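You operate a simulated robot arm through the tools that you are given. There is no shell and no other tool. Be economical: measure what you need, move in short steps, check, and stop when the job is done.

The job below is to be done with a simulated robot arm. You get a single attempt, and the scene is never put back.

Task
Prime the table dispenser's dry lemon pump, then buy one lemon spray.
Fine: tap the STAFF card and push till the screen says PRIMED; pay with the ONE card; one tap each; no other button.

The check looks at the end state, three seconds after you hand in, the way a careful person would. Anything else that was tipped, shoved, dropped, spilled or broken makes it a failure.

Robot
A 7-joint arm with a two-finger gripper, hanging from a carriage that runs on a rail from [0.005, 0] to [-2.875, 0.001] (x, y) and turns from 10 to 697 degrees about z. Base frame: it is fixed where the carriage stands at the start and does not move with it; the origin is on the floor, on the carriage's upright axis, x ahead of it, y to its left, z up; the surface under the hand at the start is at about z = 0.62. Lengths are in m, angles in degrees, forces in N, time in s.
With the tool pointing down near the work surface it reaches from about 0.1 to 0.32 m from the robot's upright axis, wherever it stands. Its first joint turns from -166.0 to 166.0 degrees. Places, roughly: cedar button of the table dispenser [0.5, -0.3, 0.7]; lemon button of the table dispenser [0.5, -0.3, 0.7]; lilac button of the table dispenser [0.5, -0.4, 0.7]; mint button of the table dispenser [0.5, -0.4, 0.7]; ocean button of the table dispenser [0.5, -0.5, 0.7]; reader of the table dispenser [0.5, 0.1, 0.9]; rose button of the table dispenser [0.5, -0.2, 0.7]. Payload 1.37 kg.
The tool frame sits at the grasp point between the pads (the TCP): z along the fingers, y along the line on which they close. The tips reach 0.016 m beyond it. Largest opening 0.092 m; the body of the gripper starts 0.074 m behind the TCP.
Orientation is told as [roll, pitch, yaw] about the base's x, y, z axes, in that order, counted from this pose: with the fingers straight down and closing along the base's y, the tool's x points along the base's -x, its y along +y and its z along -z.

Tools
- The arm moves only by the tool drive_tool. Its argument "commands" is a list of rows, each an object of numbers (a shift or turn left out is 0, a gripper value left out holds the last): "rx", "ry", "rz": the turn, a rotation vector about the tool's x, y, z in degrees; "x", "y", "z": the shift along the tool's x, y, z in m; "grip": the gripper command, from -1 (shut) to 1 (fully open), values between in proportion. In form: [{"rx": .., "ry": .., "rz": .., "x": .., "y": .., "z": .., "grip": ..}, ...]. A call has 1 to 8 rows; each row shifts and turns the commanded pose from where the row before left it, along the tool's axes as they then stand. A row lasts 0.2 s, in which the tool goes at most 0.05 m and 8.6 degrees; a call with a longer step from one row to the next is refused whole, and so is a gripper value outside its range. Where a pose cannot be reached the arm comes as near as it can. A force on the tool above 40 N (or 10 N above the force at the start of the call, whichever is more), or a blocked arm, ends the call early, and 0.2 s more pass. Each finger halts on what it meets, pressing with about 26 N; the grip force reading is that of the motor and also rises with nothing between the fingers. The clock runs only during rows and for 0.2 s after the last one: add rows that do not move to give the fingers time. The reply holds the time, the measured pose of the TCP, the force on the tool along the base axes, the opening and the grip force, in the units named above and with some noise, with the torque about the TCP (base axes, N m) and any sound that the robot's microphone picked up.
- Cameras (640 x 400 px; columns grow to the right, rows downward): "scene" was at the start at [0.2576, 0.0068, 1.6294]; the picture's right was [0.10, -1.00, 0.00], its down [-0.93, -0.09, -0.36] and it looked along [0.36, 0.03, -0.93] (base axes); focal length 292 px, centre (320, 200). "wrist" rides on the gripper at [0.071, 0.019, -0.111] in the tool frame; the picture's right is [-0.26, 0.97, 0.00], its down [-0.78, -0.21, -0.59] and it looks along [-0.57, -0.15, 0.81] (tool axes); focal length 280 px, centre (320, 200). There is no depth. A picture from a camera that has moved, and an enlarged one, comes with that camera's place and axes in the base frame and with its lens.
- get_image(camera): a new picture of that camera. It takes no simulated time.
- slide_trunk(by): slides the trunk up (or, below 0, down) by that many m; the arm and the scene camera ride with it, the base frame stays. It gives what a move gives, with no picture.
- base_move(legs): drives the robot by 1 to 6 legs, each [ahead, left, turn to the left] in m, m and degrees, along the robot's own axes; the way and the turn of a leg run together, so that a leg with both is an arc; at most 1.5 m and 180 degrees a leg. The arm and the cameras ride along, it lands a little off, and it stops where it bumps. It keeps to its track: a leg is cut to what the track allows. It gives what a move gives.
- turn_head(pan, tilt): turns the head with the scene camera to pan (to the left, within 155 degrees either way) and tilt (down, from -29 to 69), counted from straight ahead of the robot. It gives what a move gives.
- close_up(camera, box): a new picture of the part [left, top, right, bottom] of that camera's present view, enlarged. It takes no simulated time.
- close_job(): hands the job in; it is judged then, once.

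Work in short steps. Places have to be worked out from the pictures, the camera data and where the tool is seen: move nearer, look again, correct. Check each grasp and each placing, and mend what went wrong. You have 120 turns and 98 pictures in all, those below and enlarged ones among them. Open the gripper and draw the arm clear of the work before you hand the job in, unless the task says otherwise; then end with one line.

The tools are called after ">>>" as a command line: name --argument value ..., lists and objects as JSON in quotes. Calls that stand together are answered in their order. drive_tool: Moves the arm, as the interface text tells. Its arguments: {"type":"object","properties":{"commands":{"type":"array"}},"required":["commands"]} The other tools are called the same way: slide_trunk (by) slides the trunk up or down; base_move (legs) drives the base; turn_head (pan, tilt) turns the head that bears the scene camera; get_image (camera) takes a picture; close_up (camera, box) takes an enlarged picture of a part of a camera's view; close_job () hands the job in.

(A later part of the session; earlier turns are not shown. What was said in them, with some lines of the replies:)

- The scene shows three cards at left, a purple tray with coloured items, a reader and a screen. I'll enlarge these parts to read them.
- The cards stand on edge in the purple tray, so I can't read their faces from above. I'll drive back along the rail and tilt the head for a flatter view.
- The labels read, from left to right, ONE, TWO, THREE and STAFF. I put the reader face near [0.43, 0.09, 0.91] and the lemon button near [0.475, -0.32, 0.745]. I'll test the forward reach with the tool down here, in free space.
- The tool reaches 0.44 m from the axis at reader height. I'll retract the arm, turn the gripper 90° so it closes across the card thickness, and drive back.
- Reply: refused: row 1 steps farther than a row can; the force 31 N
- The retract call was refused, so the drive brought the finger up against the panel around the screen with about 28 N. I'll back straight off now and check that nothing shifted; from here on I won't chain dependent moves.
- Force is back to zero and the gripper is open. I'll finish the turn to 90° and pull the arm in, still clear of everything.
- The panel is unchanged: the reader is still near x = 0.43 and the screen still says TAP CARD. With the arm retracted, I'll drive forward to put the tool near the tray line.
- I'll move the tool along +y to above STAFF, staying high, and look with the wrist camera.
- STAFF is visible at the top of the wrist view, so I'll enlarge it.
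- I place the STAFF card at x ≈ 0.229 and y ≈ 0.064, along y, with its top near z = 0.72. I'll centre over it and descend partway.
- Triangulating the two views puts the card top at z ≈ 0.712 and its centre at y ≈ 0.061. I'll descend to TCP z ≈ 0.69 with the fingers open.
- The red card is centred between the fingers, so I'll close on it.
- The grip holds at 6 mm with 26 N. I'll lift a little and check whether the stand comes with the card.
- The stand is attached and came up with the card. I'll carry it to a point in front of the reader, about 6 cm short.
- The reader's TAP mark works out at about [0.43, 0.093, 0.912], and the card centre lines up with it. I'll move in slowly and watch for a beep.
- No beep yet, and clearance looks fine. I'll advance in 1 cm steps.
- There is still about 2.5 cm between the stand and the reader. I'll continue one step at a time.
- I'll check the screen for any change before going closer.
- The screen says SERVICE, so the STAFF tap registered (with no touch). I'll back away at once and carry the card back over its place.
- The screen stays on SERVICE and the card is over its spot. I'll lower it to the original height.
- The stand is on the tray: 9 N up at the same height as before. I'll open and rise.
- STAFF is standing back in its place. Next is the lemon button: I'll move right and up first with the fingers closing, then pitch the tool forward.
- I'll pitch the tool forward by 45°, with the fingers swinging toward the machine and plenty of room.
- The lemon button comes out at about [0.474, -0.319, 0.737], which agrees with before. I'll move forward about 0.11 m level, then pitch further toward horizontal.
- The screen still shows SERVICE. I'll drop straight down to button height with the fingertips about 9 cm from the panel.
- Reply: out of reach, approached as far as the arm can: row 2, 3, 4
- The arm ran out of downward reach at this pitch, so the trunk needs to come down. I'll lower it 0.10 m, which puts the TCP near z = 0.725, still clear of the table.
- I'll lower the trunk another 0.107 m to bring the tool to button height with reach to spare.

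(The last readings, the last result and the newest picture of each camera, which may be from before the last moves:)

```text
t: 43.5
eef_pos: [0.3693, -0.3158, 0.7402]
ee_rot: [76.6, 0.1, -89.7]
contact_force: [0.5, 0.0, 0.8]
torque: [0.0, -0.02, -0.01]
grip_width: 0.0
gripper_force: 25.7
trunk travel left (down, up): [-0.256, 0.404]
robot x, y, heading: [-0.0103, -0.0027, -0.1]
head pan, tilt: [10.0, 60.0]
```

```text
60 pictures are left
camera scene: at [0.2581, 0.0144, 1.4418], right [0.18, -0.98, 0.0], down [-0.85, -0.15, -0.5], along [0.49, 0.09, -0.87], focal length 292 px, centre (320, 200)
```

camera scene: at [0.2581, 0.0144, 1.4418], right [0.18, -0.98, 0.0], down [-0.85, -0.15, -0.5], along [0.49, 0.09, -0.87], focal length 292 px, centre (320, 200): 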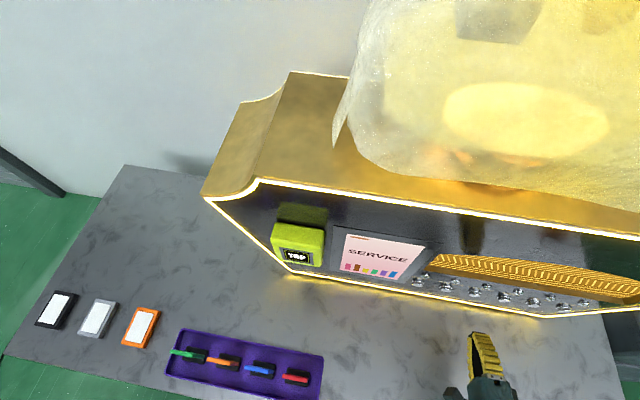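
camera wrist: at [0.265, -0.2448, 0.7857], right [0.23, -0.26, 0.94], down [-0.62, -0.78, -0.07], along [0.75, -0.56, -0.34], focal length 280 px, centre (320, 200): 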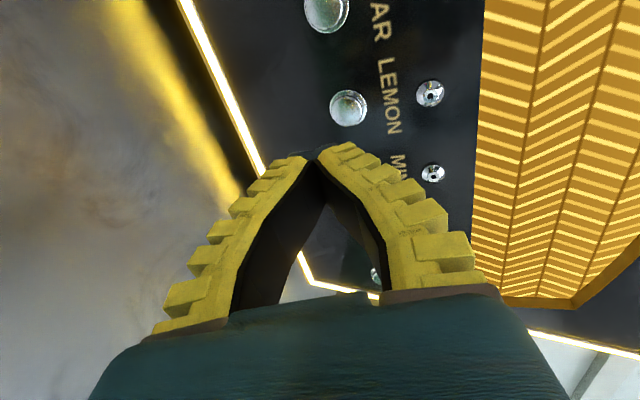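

Lemon triangulates to [0.472, -0.315, 0.739] and the fingertip is in line at [0.385, -0.316, 0.737]. I'll advance level by 0.055 m and look.

>>> drive_tool --commands '[{"z": 0.0195, "y": 0.0046}, {"z": 0.0195, "y": 0.0046}, {"z": 0.0145, "y": 0.0035}, {}]'

>>> get_image --camera "wrist"

>>> close_up --camera "scene" --box '[320, 220, 600, 400]'

```text
t: 44.5
eef_pos: [0.4253, -0.3152, 0.7408]
ee_rot: [76.5, 0.1, -89.7]
contact_force: [1.3, -0.4, -0.2]
torque: [0.02, 0.02, 0.01]
grip_width: 0.0
gripper_force: 26.3
trunk travel left (down, up): [-0.256, 0.404]
robot x, y, heading: [-0.0087, -0.0024, 0.4]
head pan, tilt: [10.0, 60.0]
```

```text
59 pictures are left
camera wrist: at [0.3202, -0.2437, 0.7865], right [0.23, -0.26, 0.94], down [-0.62, -0.78, -0.07], along [0.75, -0.56, -0.34], focal length 280 px, centre (320, 200)
```

wrist: 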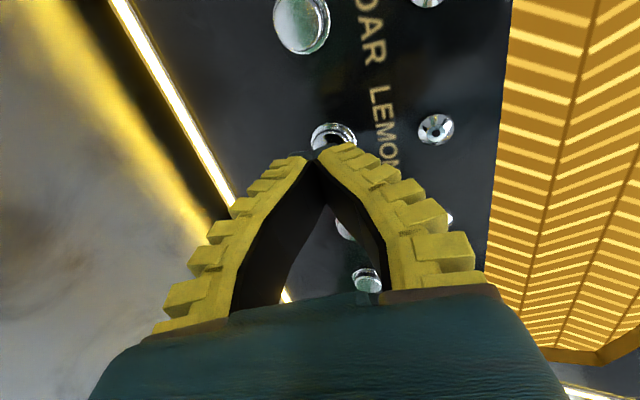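

```text
2.22 times, centred on (460, 310) of scene
camera zoom: at [0.2581, 0.0144, 1.4418], right [0.18, -0.98, 0.0], down [-0.85, -0.15, -0.5], along [0.49, 0.09, -0.87], focal length 649 px, centre (9, -44)
```

zoom: 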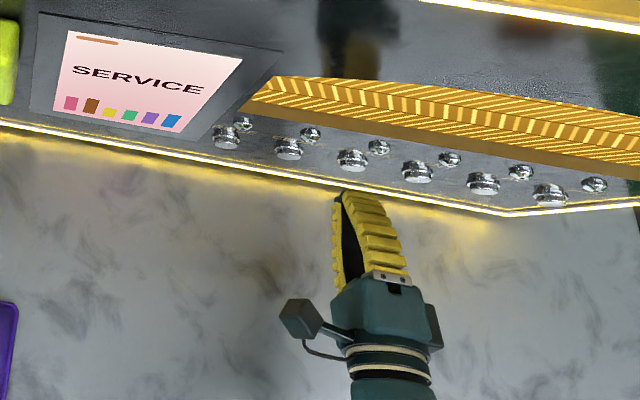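

The fingertip is lined up with the third button, lemon. I'll ease forward until it makes contact.

>>> drive_tool --commands '[{"z": 0.0097, "y": 0.0023}, {"z": 0.0058, "y": 0.0014}, {}]'

>>> close_up --camera "wrist" --box '[240, 80, 440, 205]'

```text
t: 45.3
eef_pos: [0.44, -0.3146, 0.7424]
ee_rot: [76.6, 0.1, -89.7]
contact_force: [-0.7, -0.1, -0.6]
torque: [-0.03, -0.01, 0.03]
grip_width: 0.0
gripper_force: 26.3
trunk travel left (down, up): [-0.256, 0.404]
robot x, y, heading: [-0.012, -0.0007, 0.3]
head pan, tilt: [10.0, 60.0]
```

```text
3.20 times, centred on (340, 142) of wrist
camera zoom: at [0.3362, -0.2438, 0.7861], right [0.22, -0.26, 0.94], down [-0.62, -0.78, -0.07], along [0.75, -0.56, -0.34], focal length 897 px, centre (256, 384)
```

zoom: 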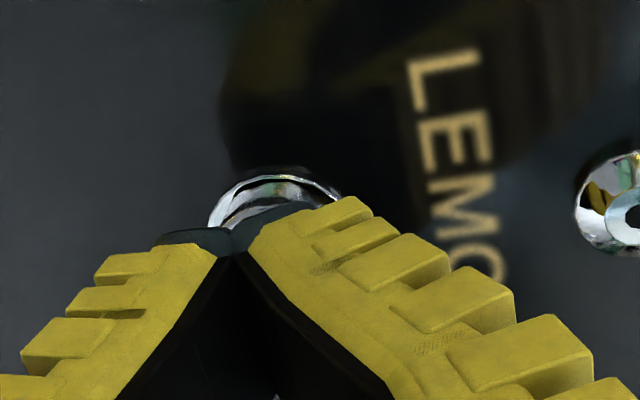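

The tip is over the button cap and almost touching. I'll continue in small steps.

>>> drive_tool --commands '[{"z": 0.0039, "y": 0.0009}, {"z": 0.0029, "y": 0.0007}, {}]'

```text
t: 46.1
eef_pos: [0.4469, -0.3157, 0.7413]
ee_rot: [76.6, 0.1, -89.7]
contact_force: [-0.7, -0.3, 0.0]
torque: [-0.06, 0.0, 0.01]
grip_width: 0.0
gripper_force: 25.7
trunk travel left (down, up): [-0.256, 0.404]
robot x, y, heading: [-0.0094, 0.0016, 0.2]
head pan, tilt: [10.0, 60.0]
```

>>> drive_tool --commands '[{"z": 0.0029, "y": 0.0007}, {"z": 0.0029, "y": 0.0007}, {}]'

>>> close_up --camera "scene" --box '[320, 220, 600, 400]'

```text
t: 46.9
eef_pos: [0.4526, -0.3161, 0.7409]
ee_rot: [76.5, 0.0, -89.7]
contact_force: [-0.7, -0.1, -0.2]
torque: [0.04, 0.02, -0.01]
grip_width: 0.0
gripper_force: 26.3
trunk travel left (down, up): [-0.256, 0.404]
robot x, y, heading: [-0.0069, -0.0006, 0.2]
head pan, tilt: [10.0, 60.0]
```

```text
2.22 times, centred on (460, 310) of scene
camera zoom: at [0.258, 0.0143, 1.4418], right [0.18, -0.98, 0.0], down [-0.85, -0.15, -0.5], along [0.49, 0.09, -0.87], focal length 649 px, centre (9, -44)
```

zoom: 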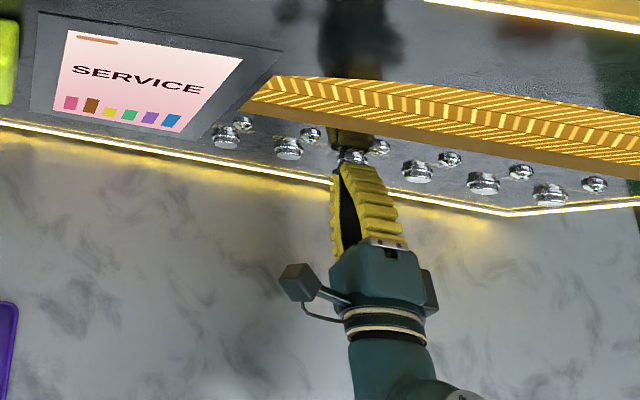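

There's still no contact with the tip at about x = 0.468. I'll take another small step.

>>> drive_tool --commands '[{"z": 0.0029, "y": 0.0007}, {"z": 0.0019, "y": 0.0004}, {}]'

>>> close_up --camera "wrist" --box '[240, 80, 440, 205]'

```text
t: 47.7
eef_pos: [0.4568, -0.3145, 0.7405]
ee_rot: [76.6, 0.0, -89.7]
contact_force: [-1.5, -1.3, -0.3]
torque: [0.01, -0.06, -0.03]
grip_width: 0.0
gripper_force: 25.8
trunk travel left (down, up): [-0.256, 0.404]
robot x, y, heading: [-0.0053, -0.0018, 0.1]
head pan, tilt: [10.0, 60.0]
heard: click
```

```text
3.20 times, centred on (340, 142) of wrist
camera zoom: at [0.3528, -0.2439, 0.7853], right [0.23, -0.26, 0.94], down [-0.62, -0.78, -0.07], along [0.75, -0.56, -0.34], focal length 897 px, centre (256, 384)
```

zoom: 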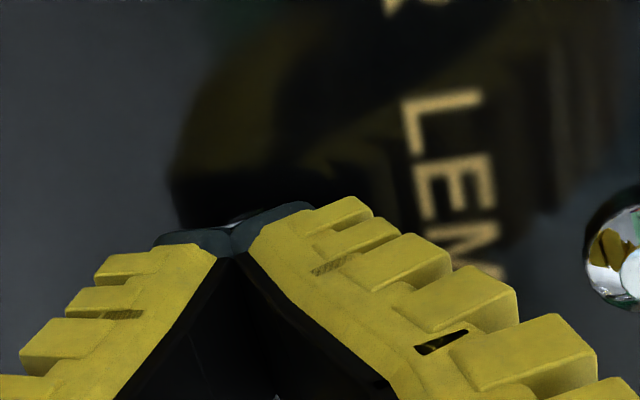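

A click was heard. I'll read the screen before doing anything else.

>>> close_up --camera "scene" --box '[320, 220, 600, 400]'

```text
2.22 times, centred on (460, 310) of scene
camera zoom: at [0.2577, 0.0143, 1.4417], right [0.18, -0.98, 0.0], down [-0.85, -0.15, -0.5], along [0.49, 0.09, -0.87], focal length 649 px, centre (9, -44)
```

zoom: 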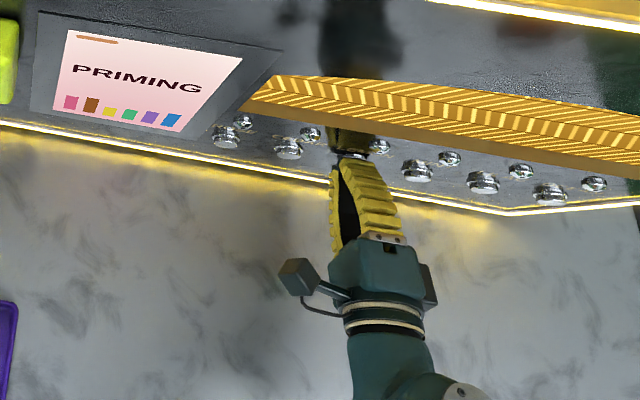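

The screen says PRIMING. I'll hold for a moment and see whether it changes by itself.

>>> drive_tool --commands '[{}, {}, {}]'

>>> close_up --camera "scene" --box '[320, 220, 600, 400]'

```text
t: 48.5
eef_pos: [0.4562, -0.3147, 0.7394]
ee_rot: [76.6, 0.0, -89.7]
contact_force: [-2.4, -0.3, 0.3]
torque: [0.01, -0.04, -0.02]
grip_width: 0.0001
gripper_force: 25.7
trunk travel left (down, up): [-0.256, 0.404]
robot x, y, heading: [-0.0096, -0.0003, 0.0]
head pan, tilt: [10.0, 60.0]
```

```text
2.22 times, centred on (460, 310) of scene
camera zoom: at [0.2578, 0.0143, 1.4417], right [0.18, -0.98, 0.0], down [-0.85, -0.15, -0.5], along [0.49, 0.09, -0.87], focal length 649 px, centre (9, -44)
```

zoom: 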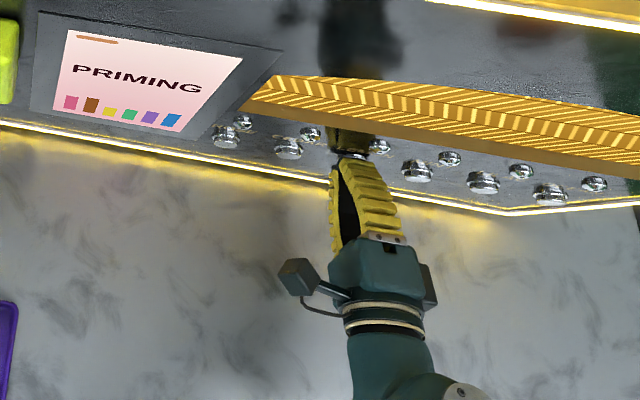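

Holding changes nothing, so it probably needs several pushes. I'll release by 1 cm, check, and then press again.

>>> drive_tool --commands '[{"z": -0.0097, "y": -0.0023}, {}, {}]'

>>> close_up --camera "scene" --box '[320, 220, 600, 400]'

```text
t: 49.3
eef_pos: [0.4474, -0.3143, 0.7411]
ee_rot: [76.7, 0.1, -89.7]
contact_force: [0.0, -0.1, 0.0]
torque: [0.03, 0.0, 0.01]
grip_width: 0.0
gripper_force: 26.5
trunk travel left (down, up): [-0.256, 0.404]
robot x, y, heading: [-0.0099, 0.0035, 0.7]
head pan, tilt: [10.0, 60.0]
```

```text
2.22 times, centred on (460, 310) of scene
camera zoom: at [0.2581, 0.0144, 1.4418], right [0.18, -0.98, 0.0], down [-0.85, -0.15, -0.5], along [0.49, 0.09, -0.87], focal length 649 px, centre (9, -44)
```

zoom: 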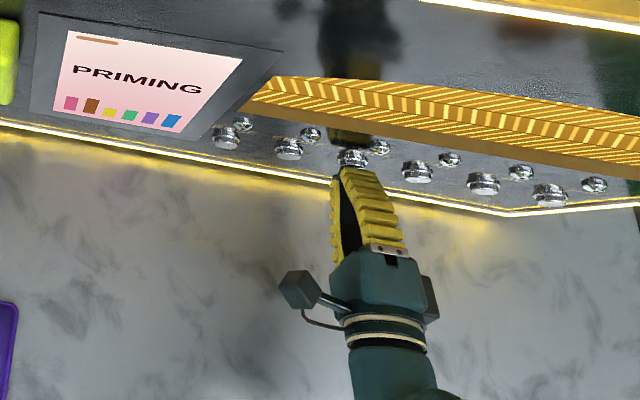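

It's still PRIMING after the release, so I'll press a second time by the same travel.

>>> drive_tool --commands '[{"z": 0.0097, "y": 0.0023}, {}]'

>>> close_up --camera "scene" --box '[320, 220, 600, 400]'

```text
t: 49.9
eef_pos: [0.4565, -0.3148, 0.7409]
ee_rot: [76.6, 0.1, -89.6]
contact_force: [-2.5, 0.1, 0.0]
torque: [0.01, -0.04, -0.03]
grip_width: 0.0002
gripper_force: 26.0
trunk travel left (down, up): [-0.256, 0.404]
robot x, y, heading: [-0.0063, 0.002, 0.1]
head pan, tilt: [10.0, 60.0]
heard: click
```

```text
2.22 times, centred on (460, 310) of scene
camera zoom: at [0.2578, 0.0143, 1.4417], right [0.18, -0.98, 0.0], down [-0.85, -0.15, -0.5], along [0.49, 0.09, -0.87], focal length 649 px, centre (9, -44)
```

zoom: 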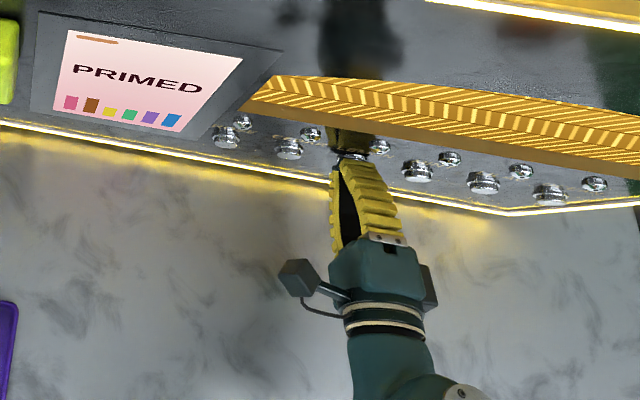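

PRIMED after two pushes. I'll withdraw straight back and then look at the screen again.

>>> drive_tool --commands '[{"z": -0.03, "y": -0.007}, {"z": -0.045, "y": -0.0107}, {"z": -0.045, "y": -0.0107}, {"y": 0.045, "z": -0.0107}, {"y": 0.045, "z": -0.0107}, {}]'

>>> get_image --camera "scene"

```text
t: 51.3
eef_pos: [0.3353, -0.3135, 0.8335]
ee_rot: [76.6, 0.1, -89.6]
contact_force: [0.4, -0.7, 0.3]
torque: [0.01, -0.01, 0.01]
grip_width: 0.0001
gripper_force: 26.3
trunk travel left (down, up): [-0.256, 0.404]
robot x, y, heading: [-0.0111, -0.001, 0.3]
head pan, tilt: [10.0, 60.0]
```

```text
50 pictures are left
camera scene: at [0.2581, 0.0144, 1.4418], right [0.18, -0.98, 0.0], down [-0.85, -0.15, -0.5], along [0.49, 0.09, -0.87], focal length 292 px, centre (320, 200)
```

scene: 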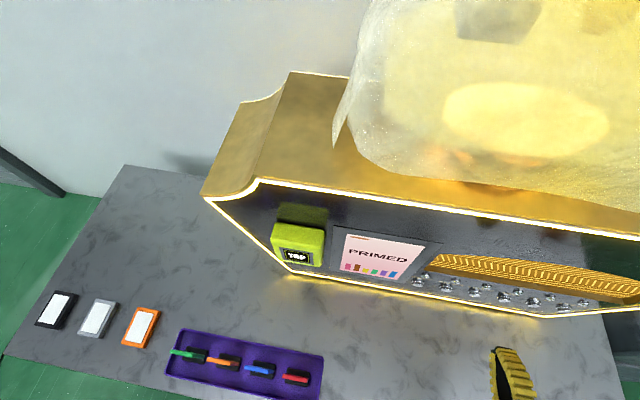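

The screen holds at PRIMED. I'll pitch the tool back to pointing down.

>>> drive_tool --commands '[{"rx": 8}, {"rx": 8}, {"rx": 8}, {"rx": 8}, {"rx": 8}, {"rx": 8}, {"rx": 8}, {"rx": 8}]'

>>> drive_tool --commands '[{"rx": 7}, {"rx": 5.6}, {}]'

```text
t: 53.1
eef_pos: [0.3343, -0.3155, 0.8335]
ee_rot: [12.5, 0.1, -89.7]
contact_force: [-0.4, -0.1, 0.4]
torque: [-0.02, 0.04, -0.01]
grip_width: 0.0
gripper_force: 25.7
trunk travel left (down, up): [-0.256, 0.404]
robot x, y, heading: [-0.0104, -0.0008, 0.1]
head pan, tilt: [10.0, 60.0]
```

```text
t: 53.9
eef_pos: [0.3343, -0.3166, 0.834]
ee_rot: [-0.1, 0.1, -89.7]
contact_force: [0.2, 0.1, -0.7]
torque: [-0.02, 0.02, 0.0]
grip_width: 0.0
gripper_force: 26.5
trunk travel left (down, up): [-0.256, 0.404]
robot x, y, heading: [-0.0104, -0.0036, 0.5]
head pan, tilt: [10.0, 60.0]
```

The tool points down again at z = 0.83. I'll pull in and sweep left, above the cards, toward ONE.

>>> drive_tool --commands '[{"y": -0.035, "x": 0.03, "z": -0.01, "grip": 0.6}, {"y": -0.035, "x": 0.03, "z": -0.01}, {"y": -0.034, "x": 0.03, "z": -0.01}, {"x": 0.048}, {"x": 0.048}, {"x": 0.048}, {"x": 0.048}, {"x": 0.048}]'

>>> drive_tool --commands '[{"x": 0.048}, {"x": 0.048}, {"x": 0.048}, {"x": 0.048}, {"x": 0.048}, {"x": 0.048}, {}]'

>>> get_image --camera "wrist"

```text
t: 55.7
eef_pos: [0.2264, 0.0138, 0.8624]
ee_rot: [0.0, -0.1, -89.8]
contact_force: [-0.2, 0.4, 0.1]
torque: [0.0, 0.02, 0.02]
grip_width: 0.0753
gripper_force: 1.5
trunk travel left (down, up): [-0.256, 0.404]
robot x, y, heading: [-0.0094, 0.0033, 0.3]
head pan, tilt: [10.0, 60.0]
```

```text
t: 57.3
eef_pos: [0.2238, 0.3033, 0.8649]
ee_rot: [0.0, 0.2, -89.7]
contact_force: [0.9, 0.4, 0.0]
torque: [-0.03, 0.0, -0.02]
grip_width: 0.0753
gripper_force: 1.6
trunk travel left (down, up): [-0.256, 0.404]
robot x, y, heading: [-0.0107, -0.0007, 0.2]
head pan, tilt: [10.0, 60.0]
```

```text
49 pictures are left
camera wrist: at [0.2436, 0.3743, 0.976], right [0.97, -0.26, 0.0], down [-0.21, -0.78, 0.59], along [-0.15, -0.57, -0.81], focal length 280 px, centre (320, 200)
```

wrist: 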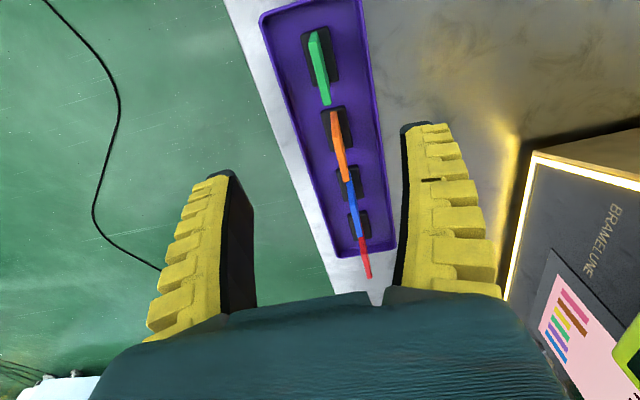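

ONE (green) comes out centred at [0.230, 0.320]. I'll centre over it and descend most of the way.

>>> drive_tool --commands '[{"x": 0.0165, "y": 0.006, "z": 0.03}, {"z": 0.045}, {"z": 0.025}, {}]'

>>> get_image --camera "wrist"

```text
t: 58.3
eef_pos: [0.231, 0.3175, 0.7655]
ee_rot: [0.1, 0.1, -89.8]
contact_force: [-0.5, 0.2, -0.1]
torque: [0.01, -0.01, -0.01]
grip_width: 0.0751
gripper_force: 1.4
trunk travel left (down, up): [-0.256, 0.404]
robot x, y, heading: [-0.0074, -0.0012, 0.3]
head pan, tilt: [10.0, 60.0]
```

```text
48 pictures are left
camera wrist: at [0.2503, 0.3903, 0.8777], right [0.97, -0.26, 0.0], down [-0.21, -0.78, 0.59], along [-0.15, -0.57, -0.81], focal length 280 px, centre (320, 200)
```

wrist: 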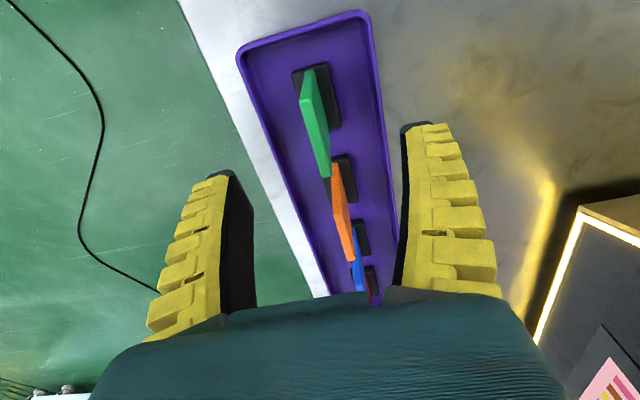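

It's centred, so I'll descend to the grasp height and close.

>>> drive_tool --commands '[{"z": 0.04}, {"z": 0.032}, {}, {"grip": -1}, {"grip": -1}, {"grip": -1}, {"grip": -1}, {"grip": -1}]'

>>> get_image --camera "wrist"

```text
t: 60.1
eef_pos: [0.2334, 0.3179, 0.6927]
ee_rot: [0.0, 0.1, -89.6]
contact_force: [-1.2, -1.8, 4.6]
torque: [-0.12, -0.01, -0.01]
grip_width: 0.0058
gripper_force: 26.4
trunk travel left (down, up): [-0.256, 0.404]
robot x, y, heading: [-0.0113, -0.0014, 0.2]
head pan, tilt: [10.0, 60.0]
```

```text
47 pictures are left
camera wrist: at [0.2516, 0.3907, 0.804], right [0.97, -0.26, 0.0], down [-0.21, -0.78, 0.59], along [-0.15, -0.57, -0.81], focal length 280 px, centre (320, 200)
```

wrist: 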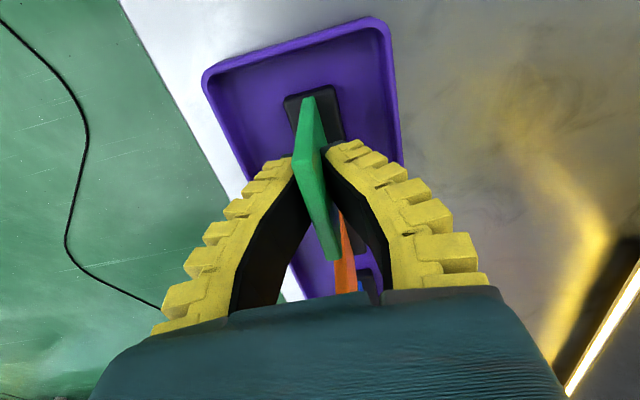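

ONE is gripped. I'll lift it with the arm, then finish raising with the trunk.

>>> drive_tool --commands '[{"z": -0.03}, {"z": -0.045}, {"z": -0.045}, {"z": -0.04}, {}]'

>>> slide_trunk --by 0.1

>>> get_image --camera "wrist"

```text
t: 61.3
eef_pos: [0.2323, 0.3181, 0.8528]
ee_rot: [0.0, 0.0, -89.8]
contact_force: [-0.6, -0.4, -1.1]
torque: [-0.03, 0.0, 0.04]
grip_width: 0.0059
gripper_force: 26.0
trunk travel left (down, up): [-0.256, 0.404]
robot x, y, heading: [-0.0117, -0.0024, 0.3]
head pan, tilt: [10.0, 60.0]
```

```text
t: 62.7
eef_pos: [0.2316, 0.3192, 0.9523]
ee_rot: [0.0, 0.0, -89.7]
contact_force: [0.8, -0.5, -0.4]
torque: [-0.01, 0.0, 0.02]
grip_width: 0.0063
gripper_force: 26.0
trunk travel left (down, up): [-0.356, 0.304]
robot x, y, heading: [-0.011, -0.0042, 0.3]
head pan, tilt: [10.0, 60.0]
```

```text
46 pictures are left
camera wrist: at [0.2504, 0.3906, 1.0638], right [0.97, -0.26, 0.0], down [-0.21, -0.78, 0.59], along [-0.15, -0.57, -0.81], focal length 280 px, centre (320, 200)
```

wrist: 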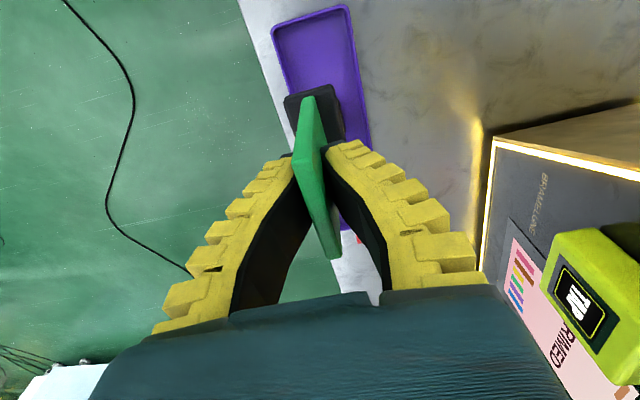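

I'll carry ONE to the standoff in front of the reader, then read the screen.

>>> drive_tool --commands '[{"x": -0.045}, {"x": -0.045}, {"x": -0.045}, {"x": -0.045}, {"x": -0.046}, {"y": 0.045}, {"y": 0.045}, {"y": 0.03}]'

>>> close_up --camera "scene" --box '[180, 190, 500, 390]'

>>> get_image --camera "wrist"

```text
t: 64.5
eef_pos: [0.3524, 0.0927, 0.9517]
ee_rot: [0.1, 0.1, -89.7]
contact_force: [-1.3, -0.3, -0.6]
torque: [0.01, 0.02, 0.0]
grip_width: 0.0061
gripper_force: 25.5
trunk travel left (down, up): [-0.356, 0.304]
robot x, y, heading: [-0.008, 0.0029, 0.4]
head pan, tilt: [10.0, 60.0]
```

```text
2.00 times, centred on (340, 290) of scene
camera zoom: at [0.2582, 0.0144, 1.5419], right [0.18, -0.98, 0.0], down [-0.85, -0.15, -0.5], along [0.49, 0.09, -0.87], focal length 584 px, centre (280, 20)
```

zoom: 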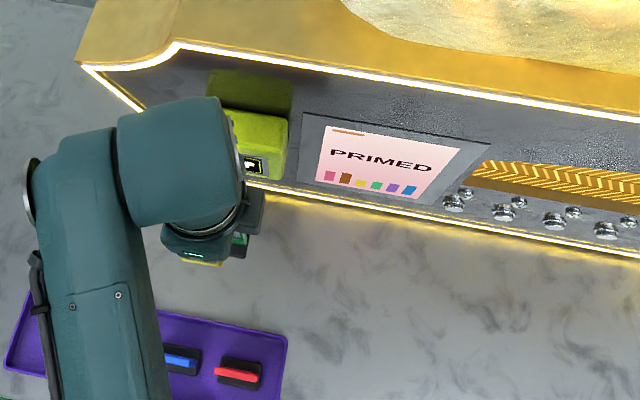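

```text
44 pictures are left
camera wrist: at [0.3719, 0.1641, 1.0633], right [0.97, -0.26, 0.0], down [-0.21, -0.78, 0.59], along [-0.15, -0.57, -0.81], focal length 280 px, centre (320, 200)
```

wrist: 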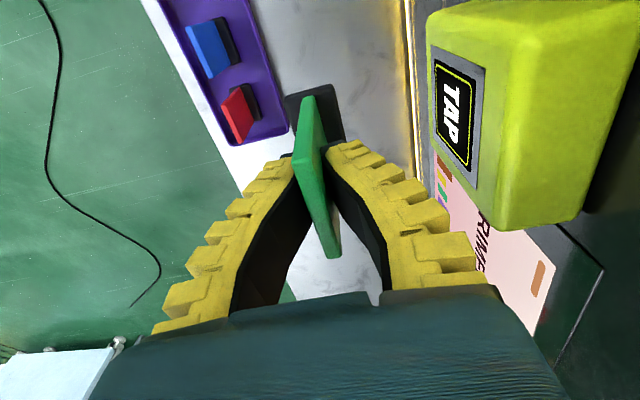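

Same lineup as before. I'll move in to x ≈ 0.398, where STAFF had registered, and read the screen.

>>> drive_tool --commands '[{"y": 0.02}, {"y": 0.015}, {"y": 0.01}, {}]'

>>> close_up --camera "scene" --box '[180, 190, 500, 390]'

```text
t: 65.5
eef_pos: [0.3964, 0.0928, 0.9509]
ee_rot: [0.0, 0.1, -89.8]
contact_force: [-0.5, 0.7, -1.0]
torque: [0.03, 0.0, 0.03]
grip_width: 0.0061
gripper_force: 25.9
trunk travel left (down, up): [-0.356, 0.304]
robot x, y, heading: [-0.0119, 0.0022, 0.1]
head pan, tilt: [10.0, 60.0]
```

```text
2.00 times, centred on (340, 290) of scene
camera zoom: at [0.2581, 0.0144, 1.5418], right [0.18, -0.98, 0.0], down [-0.85, -0.15, -0.5], along [0.49, 0.09, -0.87], focal length 584 px, centre (280, 20)
```

zoom: 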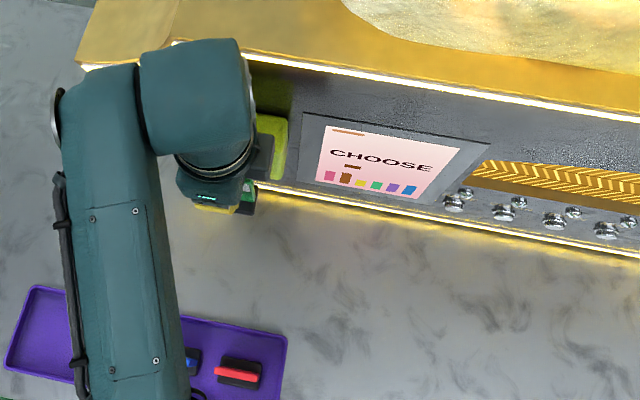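

The screen says CHOOSE, so ONE's tap counted. I'll back off and return the card over its place in the tray.

>>> drive_tool --commands '[{"y": -0.045}, {"y": -0.045}, {"y": -0.045}, {"y": -0.03}, {"x": 0.045}, {"x": 0.045}, {"x": 0.045}, {"x": 0.045}]'

>>> drive_tool --commands '[{"x": 0.0455}, {}]'

>>> slide_trunk --by -0.1

>>> get_image --camera "wrist"

```text
t: 67.3
eef_pos: [0.2332, 0.2729, 0.9514]
ee_rot: [0.1, 0.0, -89.7]
contact_force: [-1.2, -0.1, -0.9]
torque: [-0.01, 0.01, 0.0]
grip_width: 0.006
gripper_force: 25.1
trunk travel left (down, up): [-0.356, 0.304]
robot x, y, heading: [-0.0083, 0.0012, 0.2]
head pan, tilt: [10.0, 60.0]
```

```text
t: 67.9
eef_pos: [0.2321, 0.3199, 0.9518]
ee_rot: [0.0, 0.1, -89.7]
contact_force: [-0.1, 0.8, -0.7]
torque: [-0.01, 0.01, 0.05]
grip_width: 0.0059
gripper_force: 25.6
trunk travel left (down, up): [-0.356, 0.304]
robot x, y, heading: [-0.0106, 0.0038, 0.2]
head pan, tilt: [10.0, 60.0]
```

```text
t: 69.2
eef_pos: [0.2337, 0.3179, 0.8506]
ee_rot: [0.0, 0.0, -89.7]
contact_force: [0.2, 0.2, -0.8]
torque: [0.03, 0.0, 0.03]
grip_width: 0.0058
gripper_force: 26.2
trunk travel left (down, up): [-0.256, 0.404]
robot x, y, heading: [-0.0089, -0.0024, 0.3]
head pan, tilt: [10.0, 60.0]
```

```text
42 pictures are left
camera wrist: at [0.2524, 0.3907, 0.9626], right [0.97, -0.26, 0.0], down [-0.21, -0.78, 0.59], along [-0.15, -0.57, -0.81], focal length 280 px, centre (320, 200)
```

wrist: 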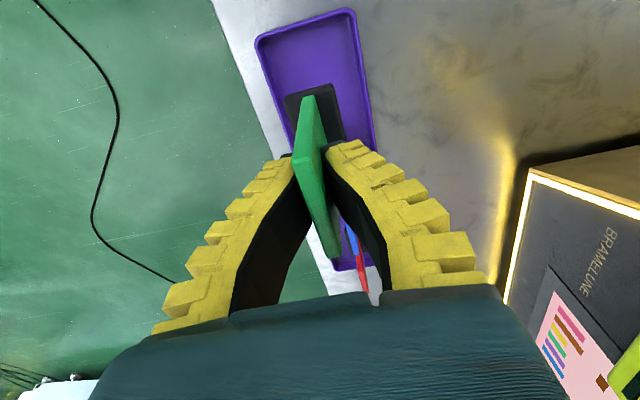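

It's over its place, so I'll lower it to z ≈ 0.6935 and check contact.

>>> drive_tool --commands '[{"z": 0.048, "y": -0.001}, {"z": 0.048}, {"z": 0.04}, {"z": 0.015}, {"z": 0.006}, {}]'

```text
t: 70.6
eef_pos: [0.2328, 0.3195, 0.6937]
ee_rot: [0.1, 0.1, -89.6]
contact_force: [-0.2, -1.2, 5.1]
torque: [-0.13, -0.03, -0.03]
grip_width: 0.006
gripper_force: 26.1
trunk travel left (down, up): [-0.256, 0.404]
robot x, y, heading: [-0.0061, -0.0004, 0.3]
head pan, tilt: [10.0, 60.0]
```

It's seated at the original height. I'll open, rise, and check.

>>> drive_tool --commands '[{"grip": 0}, {"grip": 0.6}, {"grip": 0.6}, {"grip": 0.6}, {"z": -0.045}, {"z": -0.045}, {"z": -0.045}, {}]'

>>> get_image --camera "wrist"

>>> get_image --camera "scene"

```text
t: 72.4
eef_pos: [0.2311, 0.3173, 0.83]
ee_rot: [0.0, 0.0, -89.7]
contact_force: [0.2, 0.4, 0.8]
torque: [-0.01, 0.02, 0.0]
grip_width: 0.075
gripper_force: 1.3
trunk travel left (down, up): [-0.256, 0.404]
robot x, y, heading: [-0.0047, -0.0049, 0.2]
head pan, tilt: [10.0, 60.0]
```

```text
41 pictures are left
camera wrist: at [0.2501, 0.39, 0.9412], right [0.97, -0.26, 0.0], down [-0.21, -0.78, 0.59], along [-0.15, -0.57, -0.81], focal length 280 px, centre (320, 200)
```

wrist: 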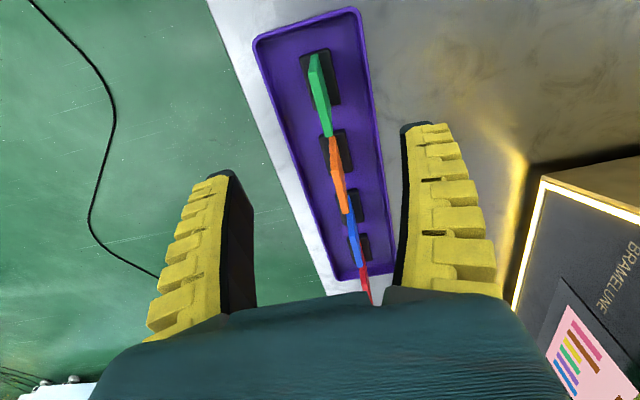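

```text
40 pictures are left
camera scene: at [0.2581, 0.0145, 1.4418], right [0.18, -0.98, 0.0], down [-0.85, -0.15, -0.5], along [0.49, 0.09, -0.87], focal length 292 px, centre (320, 200)
```

scene: 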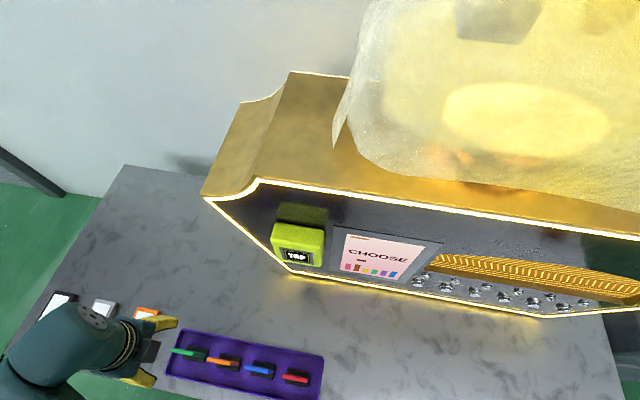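

All four cards stand in their places and the screen says CHOOSE. I'll return to the lemon pre-press pose, sweeping right first with the fingers closing.

>>> drive_tool --commands '[{"z": -0.03, "grip": -1}, {"x": -0.048}, {"x": -0.048}, {"x": -0.048}, {"x": -0.048}, {"x": -0.048}, {"x": -0.048}, {"x": -0.048}]'

>>> drive_tool --commands '[{"x": -0.048}, {"x": -0.048}, {"x": -0.048}, {"x": -0.048}, {"x": -0.048}, {"x": -0.035, "y": 0.03}, {"x": -0.02, "y": 0.04}, {"y": 0.03}]'

>>> drive_tool --commands '[{"rx": -8}, {"rx": -8}, {"rx": -8}, {"rx": -8}, {"rx": -8}, {"rx": -8}, {"rx": -8}, {"rx": -8}]'

>>> drive_tool --commands '[{"rx": -7}, {"rx": -5.5}, {}]'

```text
t: 74.2
eef_pos: [0.2331, -0.0183, 0.8582]
ee_rot: [0.1, 0.1, -89.7]
contact_force: [-0.2, -0.6, 0.4]
torque: [-0.02, 0.04, 0.0]
grip_width: 0.0001
gripper_force: 26.1
trunk travel left (down, up): [-0.256, 0.404]
robot x, y, heading: [-0.0109, -0.0, 0.5]
head pan, tilt: [10.0, 60.0]
```

```text
t: 76.0
eef_pos: [0.3373, -0.3128, 0.859]
ee_rot: [-0.1, 0.1, -89.6]
contact_force: [0.1, 0.3, -0.4]
torque: [-0.03, -0.04, 0.01]
grip_width: 0.0
gripper_force: 25.5
trunk travel left (down, up): [-0.256, 0.404]
robot x, y, heading: [-0.008, -0.0019, 0.3]
head pan, tilt: [10.0, 60.0]
```

```text
t: 77.8
eef_pos: [0.3359, -0.3117, 0.8599]
ee_rot: [64.3, -0.1, -89.7]
contact_force: [0.1, 0.2, 0.3]
torque: [0.02, 0.03, -0.02]
grip_width: 0.0001
gripper_force: 25.6
trunk travel left (down, up): [-0.256, 0.404]
robot x, y, heading: [-0.01, -0.0005, 0.3]
head pan, tilt: [10.0, 60.0]
```

```text
t: 78.6
eef_pos: [0.3362, -0.3116, 0.8581]
ee_rot: [76.6, -0.1, -89.7]
contact_force: [0.0, 0.4, 0.2]
torque: [0.01, -0.01, 0.03]
grip_width: 0.0002
gripper_force: 25.5
trunk travel left (down, up): [-0.256, 0.404]
robot x, y, heading: [-0.0077, -0.0014, 0.5]
head pan, tilt: [10.0, 60.0]
```

I'll lower to button height (z ≈ 0.741) and then move forward to x ≈ 0.44.

>>> drive_tool --commands '[{"y": -0.038, "z": 0.009, "x": -0.003}, {"y": -0.038, "z": 0.009}, {"y": -0.038, "z": 0.009}, {}]'

>>> drive_tool --commands '[{"z": 0.039, "y": 0.0092}, {"z": 0.039, "y": 0.0092}, {"z": 0.018, "y": 0.0043}, {}]'

>>> close_up --camera "wrist" --box '[240, 80, 440, 205]'

>>> close_up --camera "scene" --box '[320, 220, 600, 400]'

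```text
t: 79.6
eef_pos: [0.3347, -0.3131, 0.7415]
ee_rot: [76.6, 0.0, -89.7]
contact_force: [0.4, -0.4, 0.7]
torque: [-0.01, 0.0, 0.01]
grip_width: 0.0
gripper_force: 25.4
trunk travel left (down, up): [-0.256, 0.404]
robot x, y, heading: [-0.0112, 0.0008, 0.4]
head pan, tilt: [10.0, 60.0]
```

```text
t: 80.6
eef_pos: [0.4374, -0.3137, 0.7415]
ee_rot: [76.5, 0.1, -89.7]
contact_force: [0.6, -0.3, -0.3]
torque: [-0.02, 0.01, 0.01]
grip_width: 0.0002
gripper_force: 26.4
trunk travel left (down, up): [-0.256, 0.404]
robot x, y, heading: [-0.0102, 0.0011, 0.1]
head pan, tilt: [10.0, 60.0]
```

```text
3.20 times, centred on (340, 142) of wrist
camera zoom: at [0.3333, -0.2427, 0.7874], right [0.23, -0.26, 0.94], down [-0.62, -0.78, -0.07], along [0.75, -0.56, -0.34], focal length 897 px, centre (256, 384)
```

zoom: 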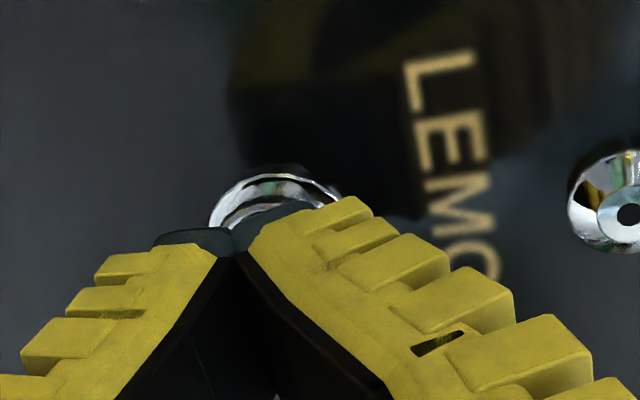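

```text
2.22 times, centred on (460, 310) of scene
camera zoom: at [0.2581, 0.0144, 1.4418], right [0.18, -0.98, 0.0], down [-0.85, -0.15, -0.5], along [0.49, 0.09, -0.87], focal length 649 px, centre (9, -44)
```

zoom: 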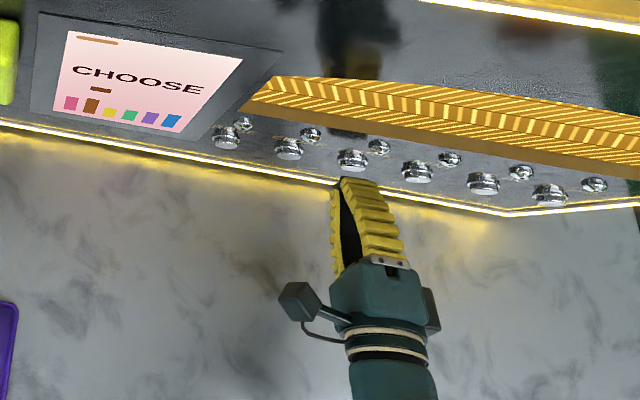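

Aligned on lemon with CHOOSE showing. I'll make one press, to the depth that clicked before (x ≈ 0.4565).

>>> drive_tool --commands '[{"z": 0.0117, "y": 0.0028}, {"z": 0.0068, "y": 0.0016}, {}]'

>>> close_up --camera "scene" --box '[320, 220, 600, 400]'

```text
t: 81.4
eef_pos: [0.4537, -0.3143, 0.742]
ee_rot: [76.5, 0.1, -89.6]
contact_force: [-2.0, -0.7, -0.5]
torque: [0.0, -0.03, 0.0]
grip_width: 0.0001
gripper_force: 26.0
trunk travel left (down, up): [-0.256, 0.404]
robot x, y, heading: [-0.0087, 0.0029, 0.1]
head pan, tilt: [10.0, 60.0]
heard: click
```

```text
2.22 times, centred on (460, 310) of scene
camera zoom: at [0.2579, 0.0144, 1.4417], right [0.18, -0.98, 0.0], down [-0.85, -0.15, -0.5], along [0.49, 0.09, -0.87], focal length 649 px, centre (9, -44)
```

zoom: 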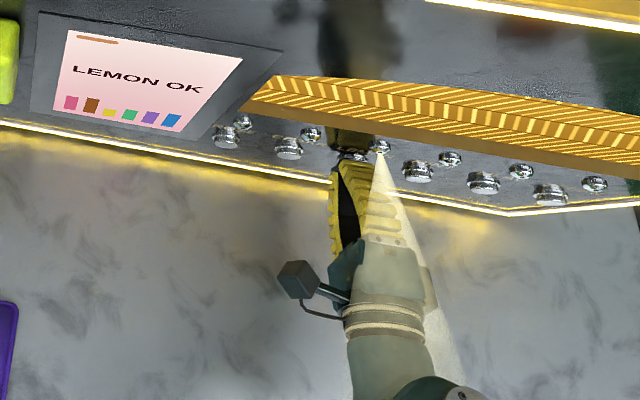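

LEMON OK, and the nozzle is spraying. I'll withdraw straight back and up.

>>> drive_tool --commands '[{"z": -0.03, "y": -0.007}, {"z": -0.045, "y": -0.0107}, {"z": -0.045, "y": -0.0107}, {"y": 0.045, "z": -0.0107}, {"y": 0.045, "z": -0.0107}, {}, {"grip": 0.6}, {}]'

>>> drive_tool --commands '[{"rx": 8}, {"rx": 8}, {"rx": 8}, {"rx": 8}, {"rx": 8}, {"rx": 8}, {"rx": 8}, {"rx": 8}]'

>>> base_move --legs '[[-0.4, 0, 0]]'

>>> get_image --camera "scene"

```text
t: 83.2
eef_pos: [0.3326, -0.312, 0.8336]
ee_rot: [76.5, 0.1, -89.8]
contact_force: [-0.1, 0.0, -0.4]
torque: [0.02, 0.03, -0.02]
grip_width: 0.0754
gripper_force: 1.1
trunk travel left (down, up): [-0.256, 0.404]
robot x, y, heading: [-0.0091, -0.0019, 0.1]
head pan, tilt: [10.0, 60.0]
```

```text
t: 85.0
eef_pos: [0.3307, -0.3144, 0.8349]
ee_rot: [12.4, 0.1, -89.7]
contact_force: [0.1, -0.5, -0.8]
torque: [0.02, 0.0, 0.0]
grip_width: 0.0756
gripper_force: 1.0
trunk travel left (down, up): [-0.256, 0.404]
robot x, y, heading: [-0.0052, -0.0024, 0.4]
head pan, tilt: [10.0, 60.0]
```

```text
t: 87.5
eef_pos: [-0.0691, -0.3129, 0.834]
ee_rot: [12.6, 0.2, -89.4]
contact_force: [-0.5, -0.4, -0.3]
torque: [-0.02, -0.02, 0.05]
grip_width: 0.0755
gripper_force: 1.6
trunk travel left (down, up): [-0.256, 0.404]
robot x, y, heading: [-0.4106, 0.0002, 0.4]
head pan, tilt: [10.0, 60.0]
```

```text
36 pictures are left
camera scene: at [-0.1428, 0.0155, 1.4418], right [0.18, -0.98, 0.0], down [-0.85, -0.16, -0.5], along [0.49, 0.09, -0.87], focal length 292 px, centre (320, 200)
```

scene: 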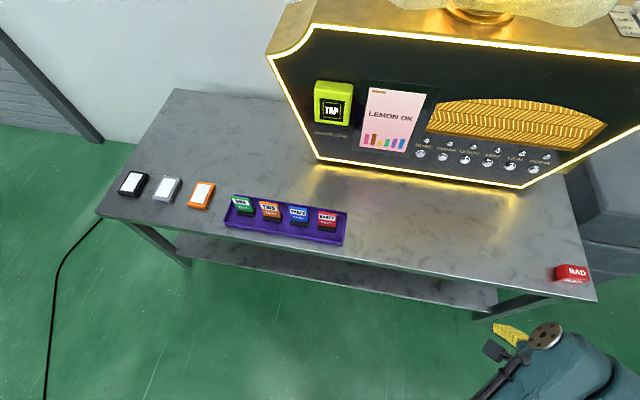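

The screen reads LEMON OK, all four cards stand in the tray, nothing else has moved, and the arm is clear with the gripper open. I'm handing in.

>>> close_job

```text
The job is handed in.
```

The lemon pump is primed (STAFF tapped once, two pushes to PRIMED) and one lemon spray was bought with one tap of ONE (screen: LEMON OK). While driving in early on, a gripper finger bumped the front panel at about 28 N; I saw no movement or damage.
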